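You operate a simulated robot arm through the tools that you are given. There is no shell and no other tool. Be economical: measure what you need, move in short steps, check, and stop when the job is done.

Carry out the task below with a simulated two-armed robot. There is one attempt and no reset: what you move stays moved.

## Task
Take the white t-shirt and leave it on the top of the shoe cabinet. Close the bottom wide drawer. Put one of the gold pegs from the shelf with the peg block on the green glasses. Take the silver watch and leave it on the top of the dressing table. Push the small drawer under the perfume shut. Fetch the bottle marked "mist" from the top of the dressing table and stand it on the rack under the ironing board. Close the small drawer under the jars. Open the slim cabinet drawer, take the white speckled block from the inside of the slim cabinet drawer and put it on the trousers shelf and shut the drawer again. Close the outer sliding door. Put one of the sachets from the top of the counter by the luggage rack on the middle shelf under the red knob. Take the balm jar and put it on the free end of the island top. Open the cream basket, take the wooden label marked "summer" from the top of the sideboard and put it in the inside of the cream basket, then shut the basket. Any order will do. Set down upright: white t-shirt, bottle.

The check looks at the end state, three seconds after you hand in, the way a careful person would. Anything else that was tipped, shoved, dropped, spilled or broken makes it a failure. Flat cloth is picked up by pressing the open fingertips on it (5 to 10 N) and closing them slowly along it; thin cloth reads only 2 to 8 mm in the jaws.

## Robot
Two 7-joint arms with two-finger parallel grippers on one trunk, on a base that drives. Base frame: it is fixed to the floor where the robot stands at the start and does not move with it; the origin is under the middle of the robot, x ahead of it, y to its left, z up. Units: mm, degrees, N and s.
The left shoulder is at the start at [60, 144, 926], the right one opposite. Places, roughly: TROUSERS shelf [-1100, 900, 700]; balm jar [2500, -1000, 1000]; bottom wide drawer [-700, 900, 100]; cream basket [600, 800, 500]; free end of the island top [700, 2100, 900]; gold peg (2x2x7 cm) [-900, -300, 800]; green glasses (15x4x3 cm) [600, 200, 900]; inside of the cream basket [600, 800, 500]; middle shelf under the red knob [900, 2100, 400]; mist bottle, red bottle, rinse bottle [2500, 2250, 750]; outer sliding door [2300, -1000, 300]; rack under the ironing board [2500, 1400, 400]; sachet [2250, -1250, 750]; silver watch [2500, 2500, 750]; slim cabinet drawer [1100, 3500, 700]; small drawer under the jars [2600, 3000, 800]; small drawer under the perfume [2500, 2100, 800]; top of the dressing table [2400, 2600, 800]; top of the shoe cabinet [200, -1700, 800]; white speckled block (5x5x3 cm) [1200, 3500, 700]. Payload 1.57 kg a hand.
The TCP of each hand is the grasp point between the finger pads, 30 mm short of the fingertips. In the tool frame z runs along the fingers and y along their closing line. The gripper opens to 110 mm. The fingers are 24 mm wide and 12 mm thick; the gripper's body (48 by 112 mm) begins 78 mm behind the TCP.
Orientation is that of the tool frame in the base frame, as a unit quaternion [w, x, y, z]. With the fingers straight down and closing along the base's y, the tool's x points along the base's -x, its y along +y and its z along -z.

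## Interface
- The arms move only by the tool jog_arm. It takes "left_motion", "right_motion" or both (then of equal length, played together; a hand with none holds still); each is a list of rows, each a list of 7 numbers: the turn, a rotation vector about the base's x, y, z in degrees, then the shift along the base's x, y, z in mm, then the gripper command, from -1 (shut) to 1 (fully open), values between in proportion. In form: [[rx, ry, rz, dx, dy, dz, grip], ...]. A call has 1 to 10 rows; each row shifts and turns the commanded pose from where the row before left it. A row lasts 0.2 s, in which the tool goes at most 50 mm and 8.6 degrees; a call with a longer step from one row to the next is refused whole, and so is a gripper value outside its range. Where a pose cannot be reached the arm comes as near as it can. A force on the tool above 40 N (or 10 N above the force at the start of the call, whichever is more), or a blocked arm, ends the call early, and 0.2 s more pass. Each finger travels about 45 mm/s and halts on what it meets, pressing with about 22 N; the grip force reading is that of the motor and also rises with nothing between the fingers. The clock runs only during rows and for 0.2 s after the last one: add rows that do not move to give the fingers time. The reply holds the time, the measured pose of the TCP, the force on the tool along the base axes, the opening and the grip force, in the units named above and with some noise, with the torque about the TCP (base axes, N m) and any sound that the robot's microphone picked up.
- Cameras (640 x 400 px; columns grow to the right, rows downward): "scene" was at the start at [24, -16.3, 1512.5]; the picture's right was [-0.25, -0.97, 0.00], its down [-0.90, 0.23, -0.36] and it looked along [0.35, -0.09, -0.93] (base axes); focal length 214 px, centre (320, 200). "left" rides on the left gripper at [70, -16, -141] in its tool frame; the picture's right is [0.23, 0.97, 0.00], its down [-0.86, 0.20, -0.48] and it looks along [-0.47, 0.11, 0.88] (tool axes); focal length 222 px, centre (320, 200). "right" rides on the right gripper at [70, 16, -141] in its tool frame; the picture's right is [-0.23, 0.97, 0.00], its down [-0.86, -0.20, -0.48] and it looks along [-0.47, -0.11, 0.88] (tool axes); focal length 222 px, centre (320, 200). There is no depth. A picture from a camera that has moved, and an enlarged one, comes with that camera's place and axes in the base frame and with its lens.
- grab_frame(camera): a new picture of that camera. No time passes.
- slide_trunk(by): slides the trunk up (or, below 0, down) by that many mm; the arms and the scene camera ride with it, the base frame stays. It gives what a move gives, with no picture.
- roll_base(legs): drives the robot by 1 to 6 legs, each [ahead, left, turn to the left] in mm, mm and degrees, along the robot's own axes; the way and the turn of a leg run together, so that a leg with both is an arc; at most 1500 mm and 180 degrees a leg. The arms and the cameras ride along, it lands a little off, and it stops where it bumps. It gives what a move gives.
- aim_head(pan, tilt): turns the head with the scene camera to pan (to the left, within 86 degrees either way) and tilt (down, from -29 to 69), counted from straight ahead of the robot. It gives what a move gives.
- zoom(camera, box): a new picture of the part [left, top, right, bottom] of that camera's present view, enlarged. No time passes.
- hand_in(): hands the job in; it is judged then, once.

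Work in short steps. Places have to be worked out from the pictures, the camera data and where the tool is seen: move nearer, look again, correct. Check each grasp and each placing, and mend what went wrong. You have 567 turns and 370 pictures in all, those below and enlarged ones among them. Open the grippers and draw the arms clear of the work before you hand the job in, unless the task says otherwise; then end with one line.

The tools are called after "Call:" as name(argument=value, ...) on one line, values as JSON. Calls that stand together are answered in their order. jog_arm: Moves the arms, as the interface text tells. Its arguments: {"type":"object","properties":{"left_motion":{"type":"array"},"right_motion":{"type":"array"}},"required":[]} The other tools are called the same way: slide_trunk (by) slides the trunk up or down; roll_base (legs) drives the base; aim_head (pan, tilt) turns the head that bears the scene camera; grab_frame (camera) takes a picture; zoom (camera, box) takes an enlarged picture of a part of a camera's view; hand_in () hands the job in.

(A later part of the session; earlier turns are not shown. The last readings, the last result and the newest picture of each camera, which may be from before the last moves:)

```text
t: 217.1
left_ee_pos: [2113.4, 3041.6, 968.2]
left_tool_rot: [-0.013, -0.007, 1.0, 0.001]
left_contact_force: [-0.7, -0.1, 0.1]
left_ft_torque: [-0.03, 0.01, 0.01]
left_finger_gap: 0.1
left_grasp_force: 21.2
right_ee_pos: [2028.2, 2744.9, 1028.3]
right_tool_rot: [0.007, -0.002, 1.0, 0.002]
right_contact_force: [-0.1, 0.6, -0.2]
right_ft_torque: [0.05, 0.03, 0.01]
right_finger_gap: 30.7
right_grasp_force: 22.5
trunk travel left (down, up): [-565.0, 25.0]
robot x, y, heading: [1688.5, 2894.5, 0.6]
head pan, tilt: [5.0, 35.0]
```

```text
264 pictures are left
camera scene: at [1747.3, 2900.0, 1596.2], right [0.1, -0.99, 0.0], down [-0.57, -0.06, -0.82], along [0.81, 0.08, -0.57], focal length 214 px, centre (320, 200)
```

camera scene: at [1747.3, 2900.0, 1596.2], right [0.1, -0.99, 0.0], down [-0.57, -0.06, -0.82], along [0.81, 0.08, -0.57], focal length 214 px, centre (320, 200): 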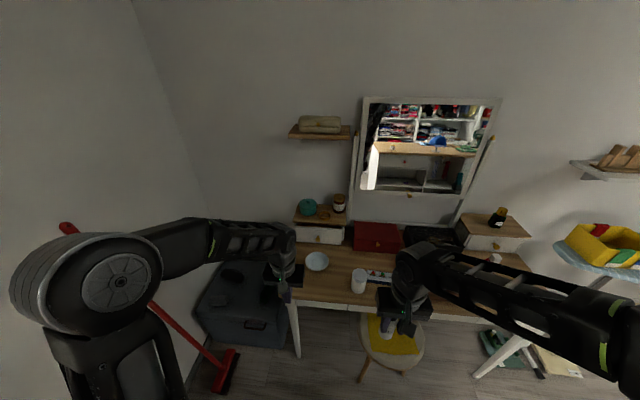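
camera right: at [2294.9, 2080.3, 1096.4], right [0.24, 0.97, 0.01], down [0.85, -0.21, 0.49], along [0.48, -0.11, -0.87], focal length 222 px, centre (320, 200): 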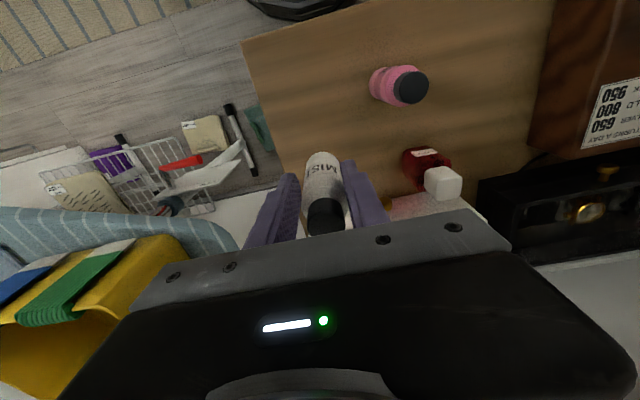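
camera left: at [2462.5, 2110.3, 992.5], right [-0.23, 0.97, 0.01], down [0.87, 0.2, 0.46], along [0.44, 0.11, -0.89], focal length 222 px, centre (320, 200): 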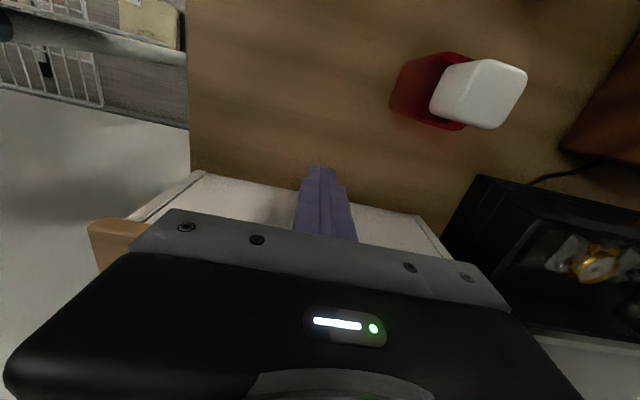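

Check the bottle in the right hand (gap slowly shrinking) and zoom on the jar drawer.

Call:
grab_frame(camera="right")

Call:
zoom(camera="scene", box=[260, 180, 420, 320])

```text
263 pictures are left
camera right: at [1956.2, 2761.7, 1167.7], right [0.22, 0.97, 0.01], down [0.85, -0.2, 0.49], along [0.48, -0.1, -0.87], focal length 222 px, centre (320, 200)
```

right: 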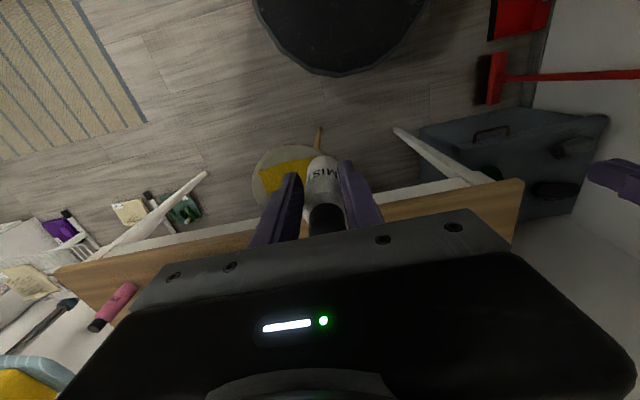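

```text
2.86 times, centred on (340, 250) of scene
camera zoom: at [1747.3, 2900.0, 1596.2], right [0.1, -0.99, 0.0], down [-0.57, -0.06, -0.82], along [0.81, 0.08, -0.57], focal length 613 px, centre (263, 57)
```

zoom: 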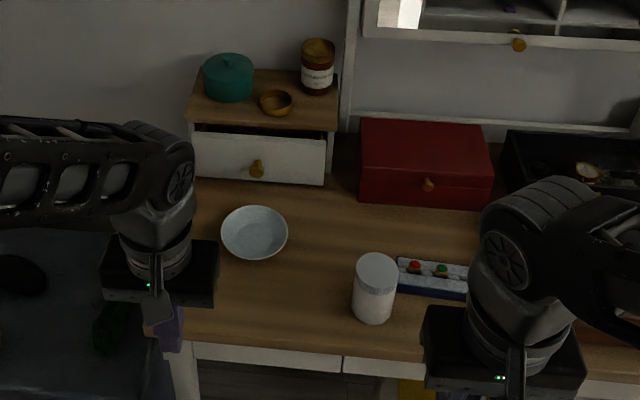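

The knob is at ≈[2500, 2984]. To stay clear of the stool I go left 155 and ahead 180.

Call:
roll_base(legs=[[0, 160, -0.6], [180, 0, 0]])

Call:
jog_arm(left_motion=[[0, 0, 0, 25, -30, 10, -1], [0, 0, 0, 30, -35, 10, -1], [0, 0, 0, 30, -35, 0, -1], [0, 0, 0, 30, -35, 0, -1], [0, 0, 0, 20, -35, 0, -1], [0, 0, 0, 10, -30, 0, -1]])

Call:
grab_frame(camera="left")

Call:
grab_frame(camera="scene")

```text
t: 218.4
left_ee_pos: [2113.0, 3168.3, 969.1]
left_tool_rot: [-0.014, -0.002, 1.0, -0.001]
left_contact_force: [-0.5, 0.3, -0.4]
left_ft_torque: [0.01, 0.01, 0.0]
left_finger_gap: 0.0
left_grasp_force: 21.5
right_ee_pos: [2024.2, 2872.1, 1027.9]
right_tool_rot: [0.006, 0.003, 1.0, 0.001]
right_contact_force: [0.1, -0.1, 0.2]
right_ft_torque: [0.0, 0.02, 0.0]
right_finger_gap: 30.7
right_grasp_force: 22.2
trunk travel left (down, up): [-565.0, 25.0]
robot x, y, heading: [1688.1, 3021.3, 0.3]
head pan, tilt: [5.0, 35.0]
stopped in leg 1: the robot was blocked; the commanded pose is now the measured one
```

```text
t: 219.8
left_ee_pos: [2258.3, 2963.2, 989.8]
left_tool_rot: [-0.013, -0.001, 1.0, 0.001]
left_contact_force: [0.2, -0.9, 0.0]
left_ft_torque: [0.01, 0.01, -0.01]
left_finger_gap: 0.1
left_grasp_force: 21.4
right_ee_pos: [2024.8, 2870.0, 1027.9]
right_tool_rot: [0.006, 0.004, 1.0, 0.003]
right_contact_force: [-0.3, -1.8, -1.1]
right_ft_torque: [0.01, 0.06, 0.02]
right_finger_gap: 30.3
right_grasp_force: 22.0
trunk travel left (down, up): [-565.0, 25.0]
robot x, y, heading: [1688.3, 3023.3, 0.2]
head pan, tilt: [5.0, 35.0]
```

```text
261 pictures are left
camera left: at [2194.0, 2945.6, 1132.4], right [-0.23, 0.97, 0.01], down [0.87, 0.2, 0.46], along [0.44, 0.11, -0.89], focal length 222 px, centre (320, 200)
```

left: 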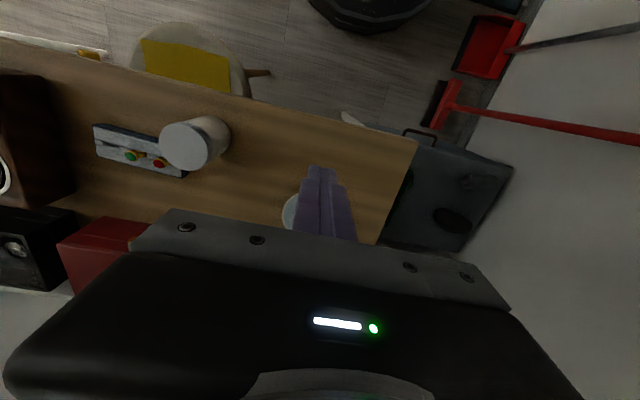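

```text
260 pictures are left
camera scene: at [1746.4, 3027.1, 1596.2], right [0.09, -1.0, 0.0], down [-0.57, -0.05, -0.82], along [0.82, 0.08, -0.57], focal length 214 px, centre (320, 200)
```

scene: 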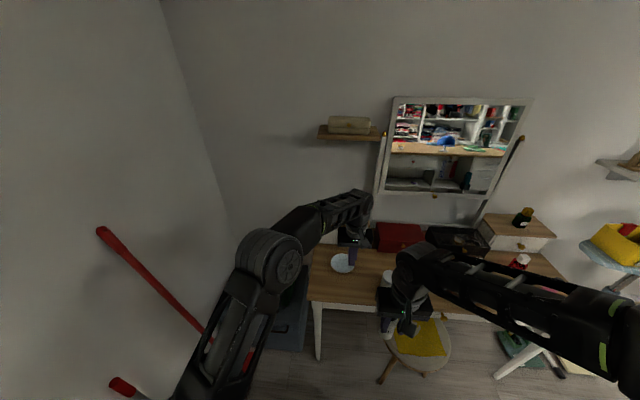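

The move left was blocked. I check what it touched.

Call:
aim_head(pan=80, tilt=50)

Call:
grab_frame(camera="scene")

```text
t: 221.3
left_ee_pos: [2257.9, 2963.2, 989.5]
left_tool_rot: [-0.012, -0.001, 1.0, 0.0]
left_contact_force: [-0.6, -0.2, 0.5]
left_ft_torque: [0.01, 0.02, 0.01]
left_finger_gap: 0.0
left_grasp_force: 21.8
right_ee_pos: [2025.3, 2870.7, 1028.2]
right_tool_rot: [0.007, 0.003, 1.0, 0.002]
right_contact_force: [0.1, -0.4, -0.8]
right_ft_torque: [0.01, 0.03, -0.01]
right_finger_gap: 30.2
right_grasp_force: 22.3
trunk travel left (down, up): [-565.0, 25.0]
robot x, y, heading: [1688.3, 3022.5, 0.1]
head pan, tilt: [80.0, 50.0]
```

```text
259 pictures are left
camera scene: at [1671.6, 3095.8, 1574.5], right [0.99, -0.17, 0.0], down [-0.13, -0.75, -0.64], along [0.11, 0.63, -0.77], focal length 214 px, centre (320, 200)
```

scene: 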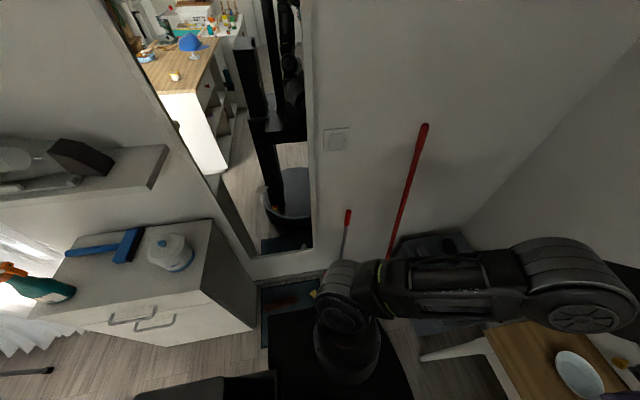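

Nothing visibly displaced; I move right 60 to give room, then ahead 115.

Call:
roll_base(legs=[[0, -60, 0], [115, 0, 0]])

Call:
aim_head(pan=5, tilt=45)

Call:
grab_frame(camera="scene")

Call:
grab_frame(camera="left")

```text
t: 223.1
left_ee_pos: [2372.1, 2906.3, 988.6]
left_tool_rot: [-0.014, -0.003, 1.0, 0.0]
left_contact_force: [0.6, -0.4, -0.2]
left_ft_torque: [-0.01, 0.0, 0.03]
left_finger_gap: 0.0
left_grasp_force: 21.9
right_ee_pos: [2140.4, 2812.5, 1026.7]
right_tool_rot: [0.005, 0.002, 1.0, 0.002]
right_contact_force: [0.5, 0.7, 0.2]
right_ft_torque: [0.0, 0.02, 0.04]
right_finger_gap: 27.3
right_grasp_force: 0.1
trunk travel left (down, up): [-565.0, 25.0]
robot x, y, heading: [1802.3, 2965.7, 0.6]
head pan, tilt: [80.0, 50.0]
```

```text
t: 224.6
left_ee_pos: [2372.8, 2907.7, 989.4]
left_tool_rot: [-0.013, -0.003, 1.0, 0.0]
left_contact_force: [-0.4, -0.3, 0.4]
left_ft_torque: [0.01, 0.01, 0.03]
left_finger_gap: 0.0
left_grasp_force: 21.2
right_ee_pos: [2139.0, 2813.4, 1027.9]
right_tool_rot: [0.006, 0.002, 1.0, 0.002]
right_contact_force: [-0.7, -0.6, 0.2]
right_ft_torque: [0.01, -0.02, 0.0]
right_finger_gap: 27.5
right_grasp_force: 0.1
trunk travel left (down, up): [-565.0, 25.0]
robot x, y, heading: [1802.5, 2961.4, 0.5]
head pan, tilt: [5.0, 45.0]
```

```text
258 pictures are left
camera scene: at [1853.3, 2968.7, 1581.3], right [0.09, -1.0, 0.0], down [-0.7, -0.07, -0.71], along [0.7, 0.07, -0.71], focal length 214 px, centre (320, 200)
```

scene: 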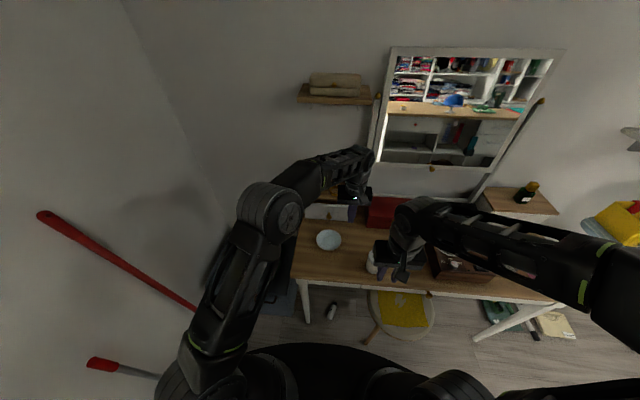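

```text
257 pictures are left
camera left: at [2307.8, 2889.1, 1132.5], right [-0.23, 0.97, 0.01], down [0.87, 0.2, 0.46], along [0.44, 0.11, -0.89], focal length 222 px, centre (320, 200)
```

left: 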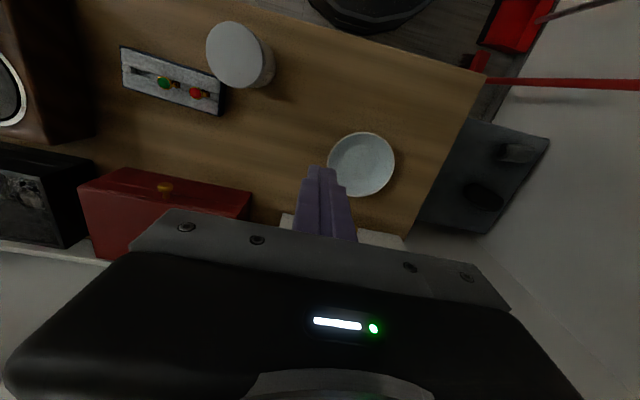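

The mist bottle slipped from the right hand and lies on the floor near [2343, 2936]; I'll retrieve it after this. First finish the drawer with the left hand, pitched slightly forward.

Call:
jog_arm(left_motion=[[0, -5, 0, 20, 20, 0, -1], [0, -5, 0, 20, 20, 0, -1], [0, -5, 0, 20, 20, 0, -1], [0, -5, 0, 20, 15, -10, -1], [0, 0, 0, 20, 2, -20, -1], [0, 0, 0, 0, 0, -20, -1], [0, 0, 0, 0, 0, 0, -1]])

Call:
grab_frame(camera="left")

```text
t: 226.2
left_ee_pos: [2473.0, 2982.7, 939.2]
left_tool_rot: [0.161, -0.003, 0.987, -0.001]
left_contact_force: [0.8, -0.2, -0.9]
left_ft_torque: [0.0, 0.01, -0.02]
left_finger_gap: 0.0
left_grasp_force: 21.1
right_ee_pos: [2139.3, 2812.3, 1027.3]
right_tool_rot: [0.006, 0.002, 1.0, 0.001]
right_contact_force: [0.4, 1.2, 0.5]
right_ft_torque: [-0.01, -0.03, 0.01]
right_finger_gap: 27.4
right_grasp_force: 0.1
trunk travel left (down, up): [-565.0, 25.0]
robot x, y, heading: [1801.4, 2962.3, 0.5]
head pan, tilt: [5.0, 45.0]
```

```text
256 pictures are left
camera left: at [2363.4, 2966.5, 1051.3], right [-0.22, 0.97, -0.07], down [0.66, 0.2, 0.72], along [0.72, 0.11, -0.69], focal length 222 px, centre (320, 200)
```

left: 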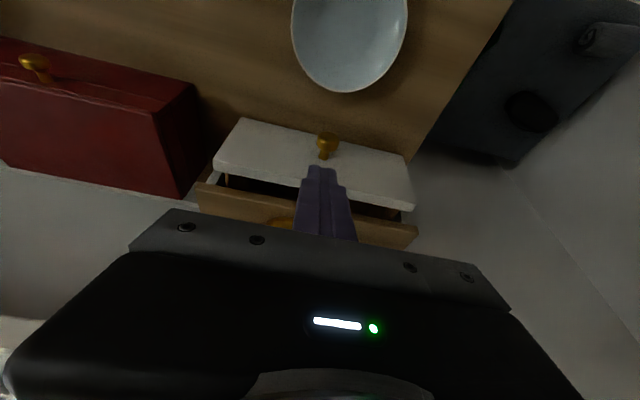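

Knob seen at [2503, 2990]. I back off 27 mm, lower in front of it, and push.

Call:
jog_arm(left_motion=[[0, 0, 0, -27, 6, 0, -1], [0, 0, 0, 0, 0, -40, -1], [0, 0, 0, 0, 0, -40, -1], [0, 0, 0, 0, 0, -10, -1], [0, 0, 0, 12, 0, 0, -1], [0, 0, 0, 12, 0, 0, -1], [0, 0, 0, 12, 0, 0, -1], [0, 0, 0, 12, 0, 0, -1], [0, 0, 0, 12, 0, 0, -1], [0, 0, 0, 12, 0, 0, -1]])

Call:
grab_frame(camera="left")

```text
t: 228.3
left_ee_pos: [2516.4, 2989.5, 849.2]
left_tool_rot: [0.161, -0.002, 0.987, -0.001]
left_contact_force: [0.5, -0.4, -0.2]
left_ft_torque: [0.0, -0.04, 0.02]
left_finger_gap: 0.3
left_grasp_force: 21.3
right_ee_pos: [2139.2, 2813.7, 1028.4]
right_tool_rot: [0.006, 0.002, 1.0, 0.002]
right_contact_force: [0.3, -0.1, -0.6]
right_ft_torque: [0.03, 0.0, 0.01]
right_finger_gap: 27.4
right_grasp_force: 0.1
trunk travel left (down, up): [-565.0, 25.0]
robot x, y, heading: [1800.3, 2967.4, 0.4]
head pan, tilt: [5.0, 45.0]
```

```text
255 pictures are left
camera left: at [2407.3, 2972.4, 961.0], right [-0.22, 0.97, -0.07], down [0.66, 0.2, 0.72], along [0.72, 0.11, -0.69], focal length 222 px, centre (320, 200)
```

left: 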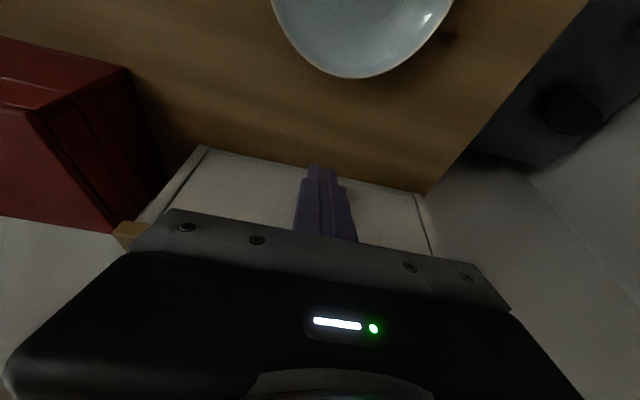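

Nearly flush with the frame; push a few mm more until it stops.

Call:
jog_arm(left_motion=[[0, 0, 0, 6, 0, 0, -1], [0, 0, 0, 6, 0, 0, -1], [0, 0, 0, 6, 0, 0, -1], [0, 0, 0, 6, 0, 0, -1], [0, 0, 0, 6, 0, 0, -1]])

Call:
grab_frame(camera="left")

```text
t: 228.9
left_ee_pos: [2516.9, 2988.6, 847.4]
left_tool_rot: [0.152, -0.002, 0.988, 0.001]
left_contact_force: [-16.6, 1.5, 8.9]
left_ft_torque: [0.08, 0.25, 0.06]
left_finger_gap: 0.0
left_grasp_force: 21.1
right_ee_pos: [2136.6, 2812.5, 1028.0]
right_tool_rot: [0.007, 0.003, 1.0, 0.002]
right_contact_force: [0.0, -0.3, 0.2]
right_ft_torque: [-0.01, 0.0, 0.0]
right_finger_gap: 27.3
right_grasp_force: 0.1
trunk travel left (down, up): [-565.0, 25.0]
robot x, y, heading: [1803.9, 2963.1, 0.2]
head pan, tilt: [5.0, 45.0]
stopped in row 2 (left hand): the force on the tool passed its limit (the readings are from after the stop); the commanded pose is now the measured one
```

```text
254 pictures are left
camera left: at [2410.0, 2971.3, 961.1], right [-0.22, 0.97, -0.07], down [0.67, 0.2, 0.71], along [0.71, 0.11, -0.7], focal length 222 px, centre (320, 200)
```

left: 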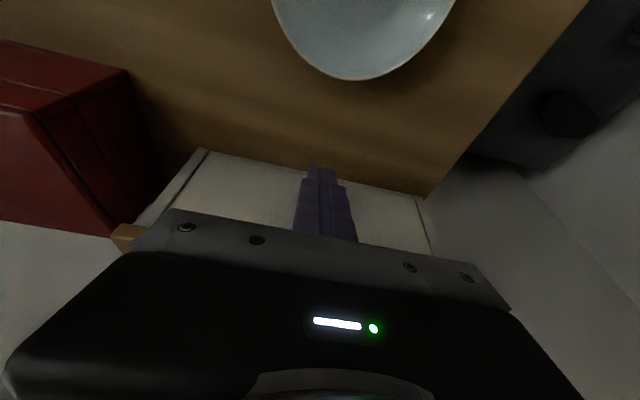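

The drawer is shut. Retract the left hand, then back up and look at the fallen bottle.

Call:
jog_arm(left_motion=[[0, 0, 0, -20, 0, 5, -1], [0, 0, 0, -15, 0, 40, -1], [0, 0, 0, -15, 0, 45, -1], [0, 5, 0, -40, 0, 20, -1], [0, 5, 0, -45, 10, 0, -1], [0, 5, 0, -45, 10, 0, -0.5], [0, 3, 0, -45, 10, 0, 0.2], [0, 0, 0, -40, 10, 0, 0.2]])

Call:
roll_base(legs=[[-120, 0, 0]])

Call:
zoom(camera="scene", box=[240, 180, 440, 400])

Call:
grab_frame(camera="left")

```text
t: 230.7
left_ee_pos: [2256.0, 3029.8, 957.6]
left_tool_rot: [-0.005, -0.001, 1.0, 0.001]
left_contact_force: [0.7, 0.3, -0.3]
left_ft_torque: [0.01, -0.04, -0.02]
left_finger_gap: 65.7
left_grasp_force: 0.0
right_ee_pos: [2138.1, 2813.4, 1028.4]
right_tool_rot: [0.006, 0.003, 1.0, 0.002]
right_contact_force: [0.3, 0.2, 0.2]
right_ft_torque: [0.05, -0.01, 0.01]
right_finger_gap: 27.5
right_grasp_force: 0.0
trunk travel left (down, up): [-565.0, 25.0]
robot x, y, heading: [1801.5, 2965.9, 0.5]
head pan, tilt: [5.0, 45.0]
```

```text
t: 231.9
left_ee_pos: [2135.0, 3029.0, 957.1]
left_tool_rot: [-0.004, -0.003, 1.0, 0.002]
left_contact_force: [0.0, 0.4, -0.1]
left_ft_torque: [-0.03, -0.02, 0.0]
left_finger_gap: 65.7
left_grasp_force: 0.0
right_ee_pos: [2017.1, 2812.5, 1028.4]
right_tool_rot: [0.007, 0.001, 1.0, 0.002]
right_contact_force: [-0.8, 0.6, 0.0]
right_ft_torque: [0.01, -0.05, -0.02]
right_finger_gap: 27.5
right_grasp_force: 0.0
trunk travel left (down, up): [-565.0, 25.0]
robot x, y, heading: [1681.3, 2961.7, 0.4]
head pan, tilt: [5.0, 45.0]
```

```text
1.82 times, centred on (340, 290) of scene
camera zoom: at [1730.2, 2967.9, 1581.4], right [0.1, -1.0, 0.0], down [-0.7, -0.07, -0.71], along [0.7, 0.07, -0.71], focal length 390 px, centre (284, 36)
```

zoom: 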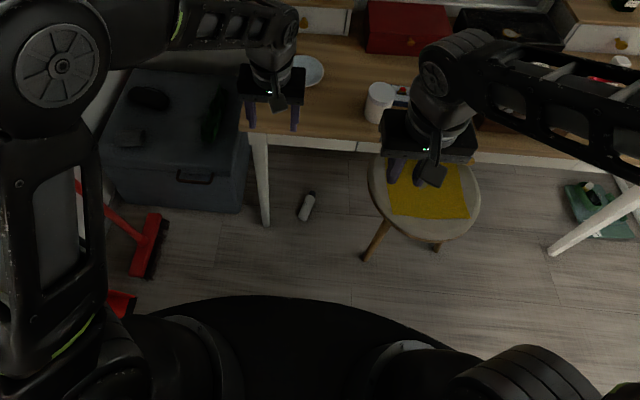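

```text
252 pictures are left
camera left: at [2068.2, 3011.7, 1099.5], right [-0.23, 0.97, 0.0], down [0.86, 0.2, 0.47], along [0.46, 0.11, -0.88], focal length 222 px, centre (320, 200)
```

left: 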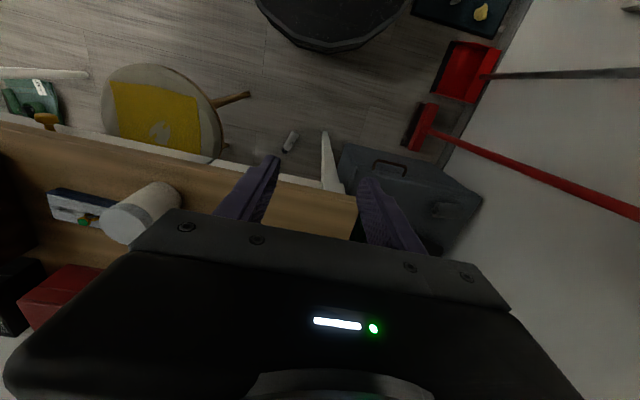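

Bottle lies at ≈[2352, 2936], axis −23° with cap away from me. I lower the trunk fully and advance 60 to pick it with the right hand.

Call:
roll_base(legs=[[60, 0, 0]])

Call:
jog_arm(right_motion=[[0, 0, -8, 0, 0, 0, 0.4], [0, 0, -8, 0, 0, 0, 0.4], [0, 0, -7, 0, 0, 0, 0.4]])

Call:
slide_trunk(by=-400)

Call:
slide_trunk(by=-160)

Call:
jog_arm(right_motion=[[0, 0, 0, 25, 10, -35, 0.4], [0, 0, 0, 25, 10, -35, 0.4], [0, 0, 0, 25, 10, -35, 0.4], [0, 0, 0, 25, 10, -35, 0.4], [0, 0, 0, 25, 10, -35, 0.4], [0, 0, 0, 25, 10, -35, 0.4]])

Call:
grab_frame(camera="right")

```text
t: 232.9
left_ee_pos: [2196.8, 3028.7, 956.4]
left_tool_rot: [-0.006, -0.004, 1.0, 0.0]
left_contact_force: [0.1, -0.4, -0.1]
left_ft_torque: [-0.03, 0.06, -0.01]
left_finger_gap: 66.1
left_grasp_force: 0.1
right_ee_pos: [2080.1, 2812.7, 1026.6]
right_tool_rot: [0.006, 0.002, 1.0, 0.002]
right_contact_force: [0.8, -0.3, 0.3]
right_ft_torque: [0.01, 0.02, 0.01]
right_finger_gap: 27.5
right_grasp_force: 0.1
trunk travel left (down, up): [-565.0, 25.0]
robot x, y, heading: [1739.7, 2964.6, 0.5]
head pan, tilt: [5.0, 45.0]
```

```text
t: 233.7
left_ee_pos: [2196.5, 3028.9, 956.9]
left_tool_rot: [-0.004, -0.004, 1.0, 0.001]
left_contact_force: [0.2, -0.3, 0.1]
left_ft_torque: [0.0, 0.02, -0.01]
left_finger_gap: 65.8
left_grasp_force: 0.0
right_ee_pos: [2077.3, 2811.7, 1026.8]
right_tool_rot: [0.006, 0.202, 0.979, 0.001]
right_contact_force: [0.1, -0.6, -0.1]
right_ft_torque: [-0.02, -0.02, -0.02]
right_finger_gap: 77.1
right_grasp_force: 0.2
trunk travel left (down, up): [-565.0, 25.0]
robot x, y, heading: [1741.2, 2963.2, 0.7]
head pan, tilt: [5.0, 45.0]
```

```text
t: 236.2
left_ee_pos: [2196.8, 3030.2, 678.7]
left_tool_rot: [0.0, -0.004, 1.0, -0.002]
left_contact_force: [-5.5, 2.5, 11.8]
left_ft_torque: [0.01, -1.0, 0.18]
left_finger_gap: 66.0
left_grasp_force: 0.0
right_ee_pos: [2077.2, 2811.9, 743.8]
right_tool_rot: [0.007, 0.2, 0.98, 0.0]
right_contact_force: [0.1, 0.1, 1.0]
right_ft_torque: [-0.03, 0.01, 0.0]
right_finger_gap: 76.8
right_grasp_force: 0.1
trunk travel left (down, up): [-281.0, 309.0]
robot x, y, heading: [1739.5, 2965.1, 0.6]
head pan, tilt: [5.0, 45.0]
stopped: the force on the tool passed its limit (the readings are from after the stop); the commanded pose is now the measured one
```

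```text
t: 236.6
left_ee_pos: [2198.5, 3029.4, 677.5]
left_tool_rot: [0.004, -0.005, 1.0, -0.002]
left_contact_force: [-6.6, 3.1, 15.4]
left_ft_torque: [0.09, -1.05, 0.14]
left_finger_gap: 66.0
left_grasp_force: 0.1
right_ee_pos: [2076.4, 2813.0, 738.5]
right_tool_rot: [0.007, 0.2, 0.98, 0.001]
right_contact_force: [-0.1, -1.4, -0.7]
right_ft_torque: [0.03, 0.0, -0.02]
right_finger_gap: 77.3
right_grasp_force: 0.0
trunk travel left (down, up): [-276.0, 314.0]
robot x, y, heading: [1738.8, 2966.1, 0.5]
head pan, tilt: [5.0, 45.0]
stopped: the force on the tool passed its limit (the readings are from after the stop); the commanded pose is now the measured one
```

```text
t: 238.2
left_ee_pos: [2185.4, 3011.0, 678.1]
left_tool_rot: [0.006, 0.007, 1.0, -0.001]
left_contact_force: [-0.7, 0.2, -0.1]
left_ft_torque: [-0.02, -0.02, 0.0]
left_finger_gap: 66.1
left_grasp_force: 0.1
right_ee_pos: [2199.6, 2868.6, 532.5]
right_tool_rot: [0.003, 0.193, 0.981, 0.005]
right_contact_force: [0.0, 0.3, 0.1]
right_ft_torque: [-0.02, -0.01, -0.03]
right_finger_gap: 77.0
right_grasp_force: 0.0
trunk travel left (down, up): [-276.0, 314.0]
robot x, y, heading: [1730.0, 2955.5, -0.3]
head pan, tilt: [5.0, 45.0]
stopped in row 6 (right hand): the arm was blocked; the commanded pose is now the measured one
```

```text
251 pictures are left
camera right: at [2139.8, 2909.2, 674.1], right [0.58, 0.82, 0.01], down [0.71, -0.51, 0.48], along [0.4, -0.27, -0.88], focal length 222 px, centre (320, 200)
```

right: 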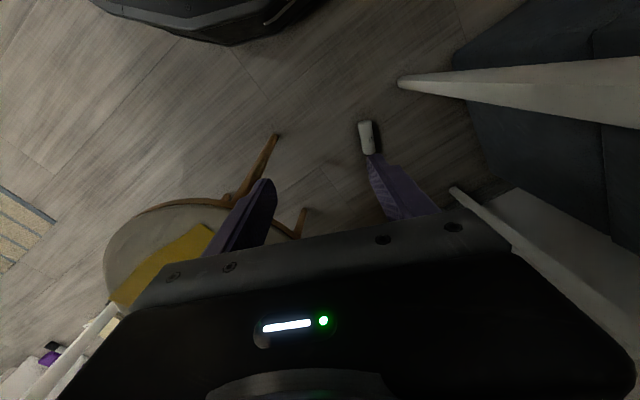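

The left hand brushed the table edge while lowering and the right is blocked. I look at the situation.

Call:
grab_frame(camera="scene")

Call:
grab_frame(camera="left")

```text
250 pictures are left
camera scene: at [1770.1, 2958.8, 1292.4], right [0.08, -1.0, 0.0], down [-0.7, -0.05, -0.71], along [0.71, 0.05, -0.7], focal length 214 px, centre (320, 200)
```

scene: 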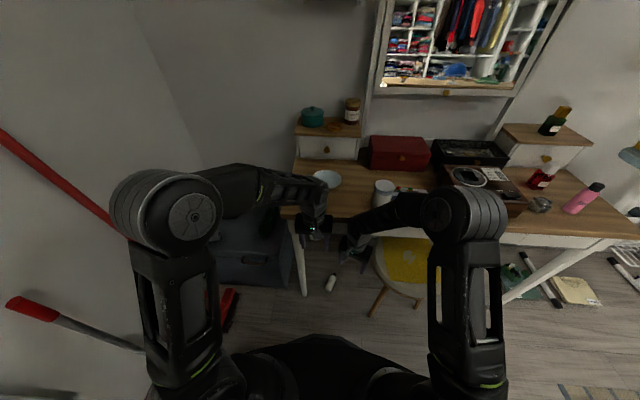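

```text
249 pictures are left
camera left: at [2114.3, 2994.8, 819.4], right [-0.21, 0.98, -0.01], down [0.85, 0.19, 0.49], along [0.48, 0.1, -0.87], focal length 222 px, centre (320, 200)
```

left: 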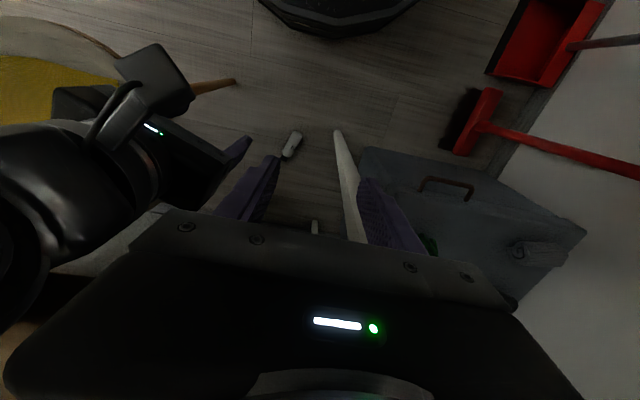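

Table items look undisturbed. I back up 170, lower the trunk, then reach forward under the table.

Call:
roll_base(legs=[[-170, 0, 0]])

Call:
slide_trunk(by=-270)

Call:
grab_frame(camera="scene")

```text
t: 239.6
left_ee_pos: [2028.0, 3012.8, 676.7]
left_tool_rot: [0.001, 0.007, 1.0, -0.001]
left_contact_force: [0.2, 0.4, -0.1]
left_ft_torque: [-0.01, 0.06, -0.01]
left_finger_gap: 65.7
left_grasp_force: 0.0
right_ee_pos: [2045.1, 2867.6, 528.8]
right_tool_rot: [0.002, 0.198, 0.98, 0.004]
right_contact_force: [0.5, 0.2, 0.4]
right_ft_torque: [0.0, 0.0, 0.03]
right_finger_gap: 77.2
right_grasp_force: 0.1
trunk travel left (down, up): [-276.0, 314.0]
robot x, y, heading: [1564.6, 2955.3, -0.7]
head pan, tilt: [5.0, 45.0]
```

```text
t: 242.4
left_ee_pos: [2027.4, 3012.1, 404.7]
left_tool_rot: [0.0, 0.008, 1.0, -0.001]
left_contact_force: [-0.3, -0.4, 0.0]
left_ft_torque: [0.02, 0.02, 0.0]
left_finger_gap: 66.1
left_grasp_force: 0.0
right_ee_pos: [2044.6, 2866.7, 260.0]
right_tool_rot: [0.002, 0.198, 0.98, 0.004]
right_contact_force: [0.3, 0.5, 0.2]
right_ft_torque: [0.01, 0.0, -0.01]
right_finger_gap: 77.0
right_grasp_force: 0.1
trunk travel left (down, up): [-6.0, 584.0]
robot x, y, heading: [1568.2, 2959.1, -1.1]
head pan, tilt: [5.0, 45.0]
```

```text
248 pictures are left
camera scene: at [1619.0, 2960.8, 1022.7], right [0.08, -1.0, 0.0], down [-0.71, -0.05, -0.71], along [0.7, 0.05, -0.71], focal length 214 px, centre (320, 200)
```

scene: 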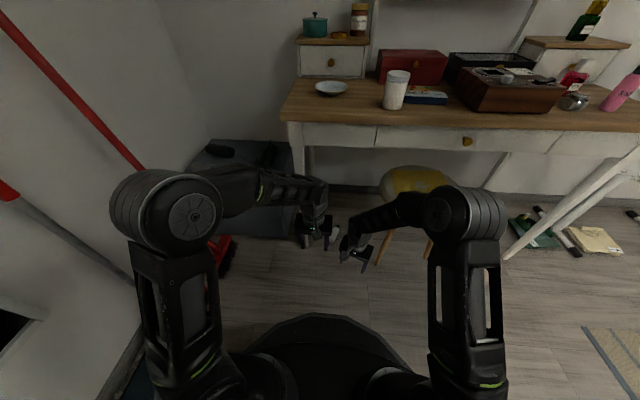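

I pull the left hand back so it stays out from under the table, then drive ahead 170.

Call:
jog_arm(left_motion=[[0, 0, 0, -30, 10, 0, 0.2], [0, 0, 0, -30, 10, 0, 0.2], [0, 0, 0, -30, 10, 0, 0.2], [0, 0, 0, -30, 10, 0, 0.2]], right_motion=[[0, 0, 0, 0, 0, -30, 0.4], [0, 0, 0, 0, 0, -30, 0.4], [0, 0, 0, 0, 0, -20, 0.4], [0, 0, 0, 0, 0, 0, 0.4]])

Call:
roll_base(legs=[[170, 0, 0.7]])

Call:
grab_frame(camera="right")

Call:
grab_frame(camera="scene")

```text
t: 243.4
left_ee_pos: [1907.4, 3054.0, 405.7]
left_tool_rot: [0.001, 0.007, 1.0, -0.001]
left_contact_force: [1.4, -1.0, -0.2]
left_ft_torque: [0.01, 0.0, -0.02]
left_finger_gap: 66.3
left_grasp_force: 0.1
right_ee_pos: [2044.5, 2866.0, 178.5]
right_tool_rot: [0.001, 0.197, 0.98, 0.004]
right_contact_force: [-0.9, -0.5, -0.4]
right_ft_torque: [0.02, -0.01, -0.01]
right_finger_gap: 77.0
right_grasp_force: 0.0
trunk travel left (down, up): [-6.0, 584.0]
robot x, y, heading: [1568.9, 2954.9, -0.6]
head pan, tilt: [5.0, 45.0]
```

```text
t: 244.9
left_ee_pos: [2078.0, 3055.3, 406.3]
left_tool_rot: [0.001, 0.002, 1.0, 0.0]
left_contact_force: [-0.1, 0.3, 0.9]
left_ft_torque: [0.01, 0.02, 0.02]
left_finger_gap: 66.3
left_grasp_force: 0.1
right_ee_pos: [2217.8, 2871.0, 178.6]
right_tool_rot: [0.001, 0.192, 0.981, 0.004]
right_contact_force: [0.3, 0.6, -0.2]
right_ft_torque: [-0.01, -0.02, 0.01]
right_finger_gap: 76.9
right_grasp_force: 0.1
trunk travel left (down, up): [-6.0, 584.0]
robot x, y, heading: [1737.4, 2955.3, -0.1]
head pan, tilt: [5.0, 45.0]
```

```text
247 pictures are left
camera right: at [2159.1, 2911.5, 319.5], right [0.58, 0.82, 0.01], down [0.71, -0.51, 0.48], along [0.39, -0.27, -0.88], focal length 222 px, centre (320, 200)
```

right: 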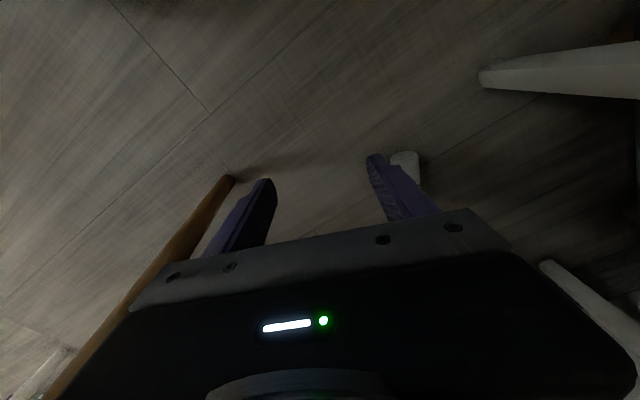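

```text
246 pictures are left
camera scene: at [1791.8, 2960.2, 1022.6], right [0.09, -1.0, 0.0], down [-0.7, -0.06, -0.71], along [0.7, 0.06, -0.71], focal length 214 px, centre (320, 200)
```

scene: 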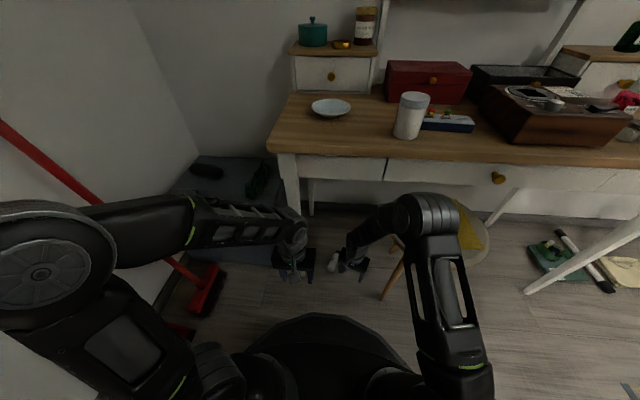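

The stool leg is near the right gripper's −y side; I move +y first, then look at the bottle.

Call:
jog_arm(right_motion=[[0, 0, 0, 0, 25, 0, 0.4], [0, 0, 0, 0, 25, 0, 0.4], [0, 0, 0, 10, 20, 0, 0.4], [0, 0, 0, 20, 0, 0, 0.4], [0, 0, 0, 20, 0, -10, 0.4], [0, 0, 0, 0, 0, 0, 0.4]])

Call:
grab_frame(camera="right")

```text
t: 246.3
left_ee_pos: [2078.7, 3056.3, 405.9]
left_tool_rot: [0.001, 0.002, 1.0, -0.001]
left_contact_force: [0.3, -0.1, 0.5]
left_ft_torque: [-0.01, 0.0, 0.03]
left_finger_gap: 65.7
left_grasp_force: 0.1
right_ee_pos: [2266.4, 2941.0, 168.4]
right_tool_rot: [0.0, 0.193, 0.981, 0.004]
right_contact_force: [0.2, 0.5, 0.0]
right_ft_torque: [-0.02, -0.01, 0.0]
right_finger_gap: 77.4
right_grasp_force: 0.1
trunk travel left (down, up): [-6.0, 584.0]
robot x, y, heading: [1740.8, 2953.8, 0.1]
head pan, tilt: [5.0, 45.0]
```

```text
245 pictures are left
camera right: at [2207.8, 2982.2, 309.6], right [0.58, 0.82, 0.01], down [0.71, -0.51, 0.48], along [0.39, -0.27, -0.88], focal length 222 px, centre (320, 200)
```

right: 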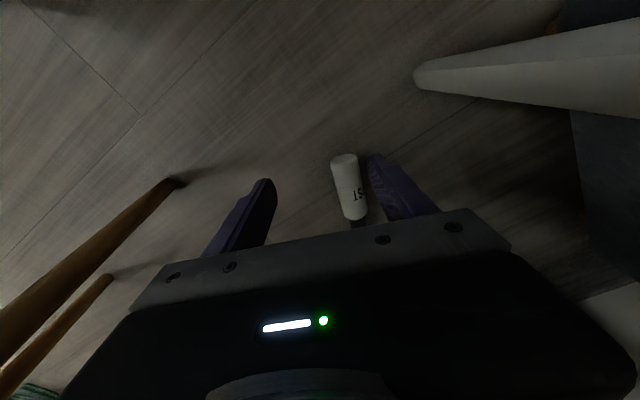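

Bottle body centre for a lower grip: ≈[2347, 2939], aligned within 2°. I move over it and lower, with floor contact watched.

Call:
jog_arm(right_motion=[[0, 0, 0, 25, 0, -20, 0.4], [0, 0, 0, 28, -1, -25, 0.4], [0, 0, 0, 28, -1, -30, 0.4], [0, 0, 0, 0, 0, -25, 0.4], [0, 0, 0, 0, 0, -20, 0.4], [0, 0, 0, 0, 0, -10, 0.4], [0, 0, 0, 0, 0, 0, 0.4]])

Call:
grab_frame(camera="right")

```text
t: 247.9
left_ee_pos: [2080.5, 3054.7, 406.2]
left_tool_rot: [0.001, 0.001, 1.0, -0.001]
left_contact_force: [-0.2, -0.3, 0.2]
left_ft_torque: [0.0, 0.03, 0.0]
left_finger_gap: 66.2
left_grasp_force: 0.1
right_ee_pos: [2349.1, 2939.7, 38.4]
right_tool_rot: [0.001, 0.193, 0.981, 0.004]
right_contact_force: [0.3, 0.6, 0.2]
right_ft_torque: [0.01, -0.02, 0.0]
right_finger_gap: 77.0
right_grasp_force: 0.0
trunk travel left (down, up): [-6.0, 584.0]
robot x, y, heading: [1741.0, 2953.8, -0.1]
head pan, tilt: [5.0, 45.0]
```

```text
244 pictures are left
camera right: at [2291.1, 2979.8, 179.1], right [0.58, 0.82, 0.01], down [0.71, -0.51, 0.48], along [0.39, -0.27, -0.88], focal length 222 px, centre (320, 200)
```

right: 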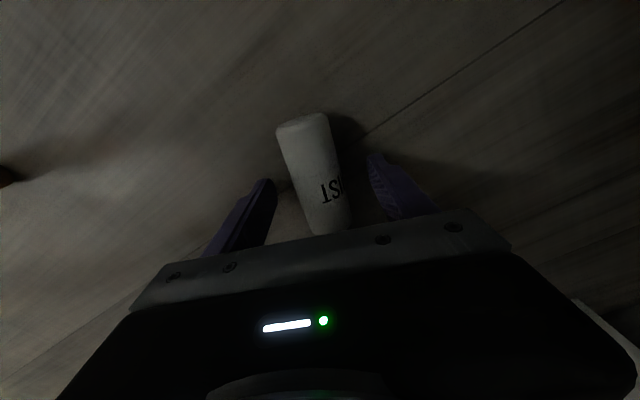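

Well placed, 45 mm from the base. Close firmly and lift slightly.

Call:
jog_arm(right_motion=[[0, 0, 0, 0, 0, -3, 0.2], [0, 0, 0, 0, 0, 0, -0.1], [0, 0, 0, 0, 0, 0, -0.4], [0, 0, 0, 0, 0, 0, -0.6], [0, 0, 0, 0, 0, 0, -0.6], [0, 0, 0, 0, 0, 20, -0.6], [0, 0, 0, 0, 0, 30, -0.6]])

Call:
grab_frame(camera="right")

```text
t: 249.5
left_ee_pos: [2079.5, 3057.0, 405.3]
left_tool_rot: [0.001, 0.002, 1.0, 0.0]
left_contact_force: [0.9, -0.7, -0.2]
left_ft_torque: [0.02, 0.04, -0.02]
left_finger_gap: 66.1
left_grasp_force: 0.0
right_ee_pos: [2347.9, 2939.6, 85.9]
right_tool_rot: [0.001, 0.192, 0.981, 0.003]
right_contact_force: [0.0, 0.7, -2.5]
right_ft_torque: [0.01, 0.0, 0.02]
right_finger_gap: 36.9
right_grasp_force: 22.3
trunk travel left (down, up): [-6.0, 584.0]
robot x, y, heading: [1740.4, 2955.2, -0.2]
head pan, tilt: [5.0, 45.0]
```

```text
243 pictures are left
camera right: at [2289.1, 2980.4, 226.5], right [0.58, 0.82, 0.01], down [0.72, -0.51, 0.48], along [0.39, -0.27, -0.88], focal length 222 px, centre (320, 200)
```

right: 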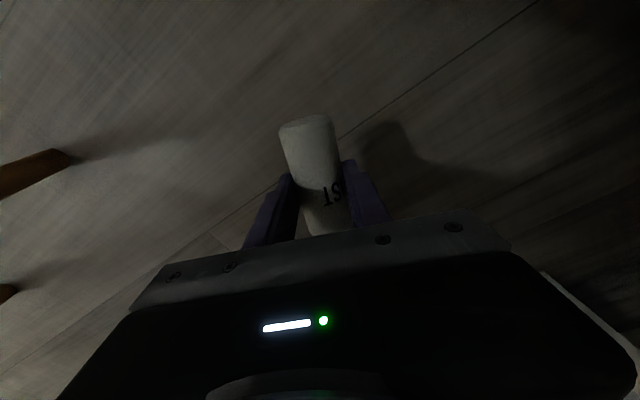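

Held at 36.9 mm. Back out 260, then raise the trunk 200.

Call:
roll_base(legs=[[-260, 0, 0]])

Call:
slide_trunk(by=250)

Call:
aim_head(pan=-50, tilt=25)

Call:
grab_frame(camera="scene")

```text
t: 251.3
left_ee_pos: [1822.9, 3055.0, 405.1]
left_tool_rot: [0.001, 0.002, 1.0, -0.001]
left_contact_force: [-0.6, 0.1, 0.2]
left_ft_torque: [-0.01, -0.03, -0.04]
left_finger_gap: 66.1
left_grasp_force: 0.1
right_ee_pos: [2091.8, 2940.2, 85.7]
right_tool_rot: [0.002, 0.193, 0.981, 0.004]
right_contact_force: [-0.8, 0.2, -1.2]
right_ft_torque: [0.02, 0.03, -0.01]
right_finger_gap: 36.7
right_grasp_force: 22.3
trunk travel left (down, up): [-6.0, 584.0]
robot x, y, heading: [1483.6, 2960.3, -0.0]
head pan, tilt: [5.0, 45.0]
```

```text
t: 253.9
left_ee_pos: [1822.9, 3055.8, 656.2]
left_tool_rot: [0.001, 0.002, 1.0, -0.001]
left_contact_force: [-0.1, 0.2, -0.4]
left_ft_torque: [0.01, 0.02, -0.03]
left_finger_gap: 66.0
left_grasp_force: 0.0
right_ee_pos: [2092.2, 2940.7, 335.9]
right_tool_rot: [0.0, 0.193, 0.981, 0.004]
right_contact_force: [-0.2, -0.8, -1.2]
right_ft_torque: [-0.01, 0.03, 0.02]
right_finger_gap: 36.8
right_grasp_force: 21.9
trunk travel left (down, up): [-256.0, 334.0]
robot x, y, heading: [1483.0, 2956.9, -0.2]
head pan, tilt: [5.0, 45.0]
```

```text
t: 255.1
left_ee_pos: [1822.9, 3056.8, 656.6]
left_tool_rot: [0.001, 0.001, 1.0, -0.001]
left_contact_force: [-0.1, 0.5, -0.7]
left_ft_torque: [0.01, -0.01, 0.01]
left_finger_gap: 65.9
left_grasp_force: 0.0
right_ee_pos: [2092.0, 2941.2, 336.4]
right_tool_rot: [0.001, 0.192, 0.981, 0.004]
right_contact_force: [-0.1, -0.6, -1.4]
right_ft_torque: [-0.02, -0.04, 0.01]
right_finger_gap: 36.6
right_grasp_force: 22.1
trunk travel left (down, up): [-256.0, 334.0]
robot x, y, heading: [1484.3, 2952.3, -0.0]
head pan, tilt: [-50.0, 25.0]
```

```text
242 pictures are left
camera scene: at [1513.9, 2883.1, 1303.2], right [-0.77, -0.64, 0.0], down [-0.27, 0.32, -0.91], along [0.58, -0.69, -0.42], focal length 214 px, centre (320, 200)
```

scene: 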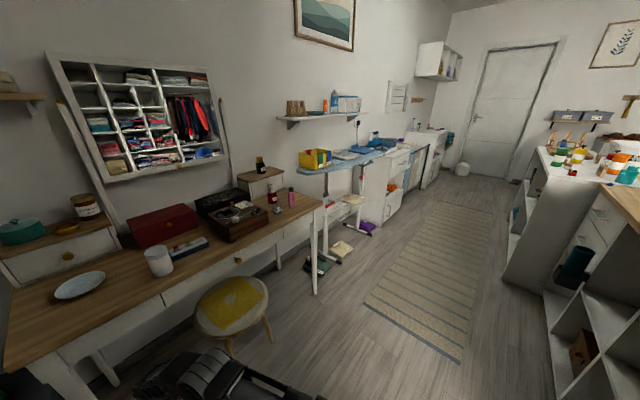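

Everything stands. I retract the right hand (unwinding its yaw) before strafing to the ironing board.

Call:
jog_arm(right_motion=[[0, 0, 7, -30, -20, 30, -0.6], [0, 0, 7, -30, -20, 30, -0.6], [0, 0, 8, -30, -20, 30, -0.6], [0, 0, 0, -30, -20, 30, -0.6], [0, 0, 0, -30, -20, 30, -0.6], [0, 0, 0, -20, -20, 20, -0.6]])

Call:
roll_base(legs=[[0, -1450, 0]])

Call:
aim_head(pan=0, tilt=30)

Call:
grab_frame(camera="scene")

```text
t: 256.5
left_ee_pos: [1823.2, 3055.7, 656.2]
left_tool_rot: [0.001, 0.002, 1.0, -0.001]
left_contact_force: [0.1, -0.1, 0.6]
left_ft_torque: [0.01, 0.04, 0.01]
left_finger_gap: 66.0
left_grasp_force: 0.0
right_ee_pos: [1922.0, 2818.3, 505.7]
right_tool_rot: [0.0, 0.0, 1.0, 0.005]
right_contact_force: [-0.7, -0.5, -1.0]
right_ft_torque: [0.0, -0.02, 0.0]
right_finger_gap: 36.9
right_grasp_force: 22.1
trunk travel left (down, up): [-256.0, 334.0]
robot x, y, heading: [1487.9, 2957.7, 0.1]
head pan, tilt: [-50.0, 25.0]
```

```text
t: 263.8
left_ee_pos: [1806.6, 1594.2, 656.2]
left_tool_rot: [0.002, 0.013, 1.0, -0.001]
left_contact_force: [-0.2, 0.1, 0.0]
left_ft_torque: [0.0, -0.01, 0.01]
left_finger_gap: 65.8
left_grasp_force: 0.0
right_ee_pos: [1898.4, 1354.9, 506.0]
right_tool_rot: [0.002, 0.013, 1.0, 0.004]
right_contact_force: [-0.1, 0.2, -1.3]
right_ft_torque: [0.0, 0.0, -0.03]
right_finger_gap: 36.7
right_grasp_force: 21.9
trunk travel left (down, up): [-256.0, 334.0]
robot x, y, heading: [1467.1, 1500.2, -1.6]
head pan, tilt: [-50.0, 25.0]
```

```text
t: 264.9
left_ee_pos: [1808.4, 1593.8, 656.1]
left_tool_rot: [0.0, 0.014, 1.0, -0.002]
left_contact_force: [-0.2, -0.1, -0.1]
left_ft_torque: [0.02, 0.01, 0.02]
left_finger_gap: 66.1
left_grasp_force: 0.1
right_ee_pos: [1898.8, 1353.2, 506.3]
right_tool_rot: [0.001, 0.013, 1.0, 0.004]
right_contact_force: [0.8, -0.1, -1.9]
right_ft_torque: [-0.01, 0.0, 0.0]
right_finger_gap: 37.0
right_grasp_force: 22.1
trunk travel left (down, up): [-256.0, 334.0]
robot x, y, heading: [1467.8, 1502.4, -1.3]
head pan, tilt: [0.0, 30.0]
```

```text
241 pictures are left
camera scene: at [1526.2, 1497.4, 1295.2], right [-0.03, -1.0, 0.0], down [-0.5, 0.01, -0.87], along [0.87, -0.02, -0.5], focal length 214 px, centre (320, 200)
```

scene: 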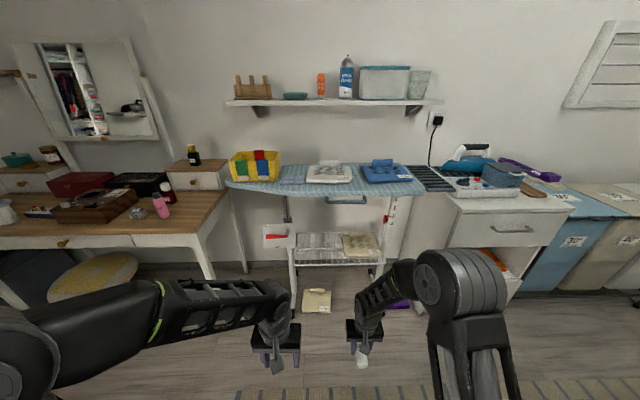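

Call:
zoom(camera="scene", box=[220, 150, 420, 325])

```text
2.29 times, centred on (320, 238) of scene
camera zoom: at [1526.2, 1497.4, 1295.2], right [-0.03, -1.0, 0.0], down [-0.5, 0.01, -0.87], along [0.87, -0.02, -0.5], focal length 490 px, centre (320, 114)
```

zoom: 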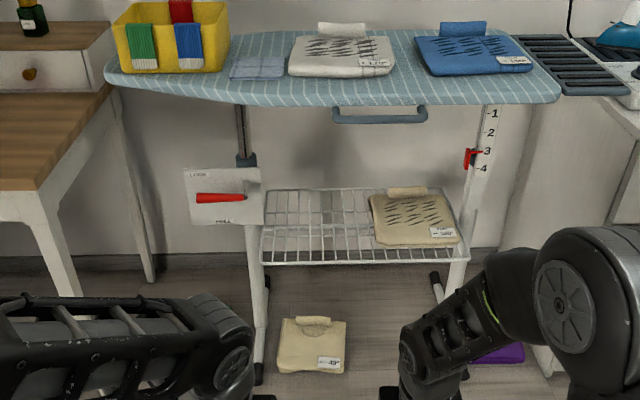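

The rack's free area is its left-front part (~[2450, 1480], z≈400). I now pitch the right hand to horizontal in the open aisle so the bottle becomes upright.

Call:
jog_arm(right_motion=[[0, -8, 0, 20, 0, 5, -0.6], [0, -8, 0, 20, 0, 5, -0.6], [0, -8, 0, 20, 0, 0, -0.6], [0, -8, 0, 20, 0, 0, -0.6], [0, -8, 0, 20, 0, 0, -0.6], [0, -8, 0, 20, 0, 0, -0.6], [0, -8, 0, 15, 0, 0, -0.6], [0, -8, 0, 15, 0, 0, -0.6], [0, 0, 0, 0, 0, 0, -0.6]])

Call:
grab_frame(camera="scene")

```text
t: 266.9
left_ee_pos: [1806.9, 1593.6, 656.9]
left_tool_rot: [0.001, 0.013, 1.0, -0.001]
left_contact_force: [-0.4, -0.1, -0.1]
left_ft_torque: [0.0, 0.02, 0.01]
left_finger_gap: 66.0
left_grasp_force: 0.1
right_ee_pos: [2049.9, 1353.8, 516.1]
right_tool_rot: [0.531, 0.009, 0.847, 0.01]
right_contact_force: [-0.2, -0.3, -1.8]
right_ft_torque: [0.0, 0.04, 0.0]
right_finger_gap: 37.2
right_grasp_force: 22.0
trunk travel left (down, up): [-256.0, 334.0]
robot x, y, heading: [1465.4, 1502.3, -1.6]
head pan, tilt: [0.0, 30.0]
```

```text
239 pictures are left
camera scene: at [1526.3, 1497.5, 1295.2], right [-0.02, -1.0, 0.0], down [-0.5, 0.01, -0.87], along [0.87, -0.02, -0.5], focal length 214 px, centre (320, 200)
```

scene: 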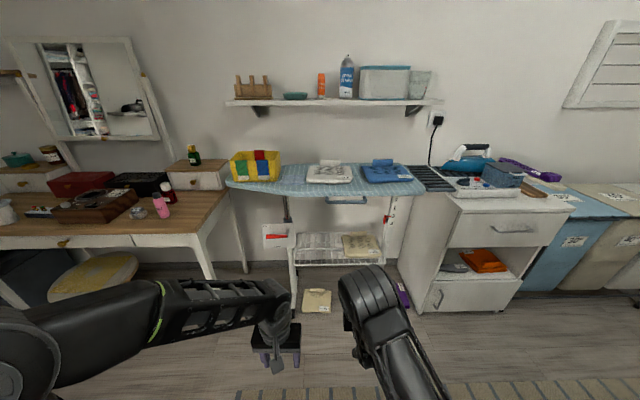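

Fine so far (64°). Continue the remaining 26°.

Call:
jog_arm(right_motion=[[0, -6.5, 0, 10, 0, 0, -0.6], [0, -6.5, 0, 10, 0, 0, -0.6], [0, -6.5, 0, 10, 0, 0, -0.6], [0, -6.4, 0, 10, 0, 0, -0.6], [0, 0, 0, 0, 0, 0, -0.6]])

Call:
grab_frame(camera="right")

```text
t: 268.0
left_ee_pos: [1800.3, 1602.3, 650.3]
left_tool_rot: [-0.01, 0.013, 1.0, 0.009]
left_contact_force: [0.6, 6.6, -10.7]
left_ft_torque: [-0.22, -0.13, -0.1]
left_finger_gap: 66.0
left_grasp_force: 0.0
right_ee_pos: [2089.5, 1354.7, 519.4]
right_tool_rot: [0.705, 0.009, 0.709, 0.013]
right_contact_force: [-0.4, -0.5, -1.6]
right_ft_torque: [0.01, 0.03, 0.02]
right_finger_gap: 36.9
right_grasp_force: 21.6
trunk travel left (down, up): [-256.0, 334.0]
robot x, y, heading: [1465.8, 1503.1, -1.5]
head pan, tilt: [0.0, 30.0]
stopped in row 5 (left hand): the force on the tool passed its limit (the readings are from after the stop); the commanded pose is now the measured one
```

```text
238 pictures are left
camera right: at [1948.0, 1372.6, 450.6], right [0.0, 0.97, 0.26], down [-0.47, -0.23, 0.85], along [0.88, -0.12, 0.46], focal length 222 px, centre (320, 200)
```

right: 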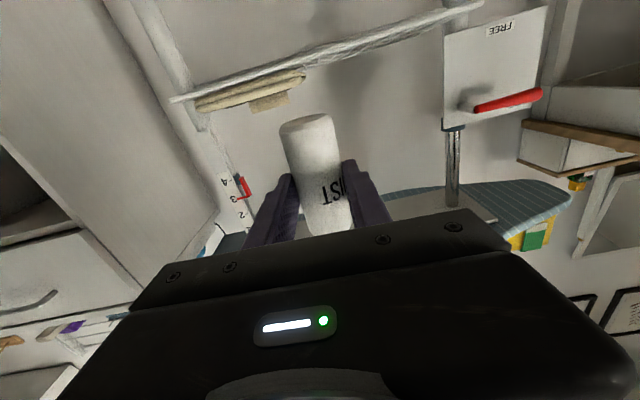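

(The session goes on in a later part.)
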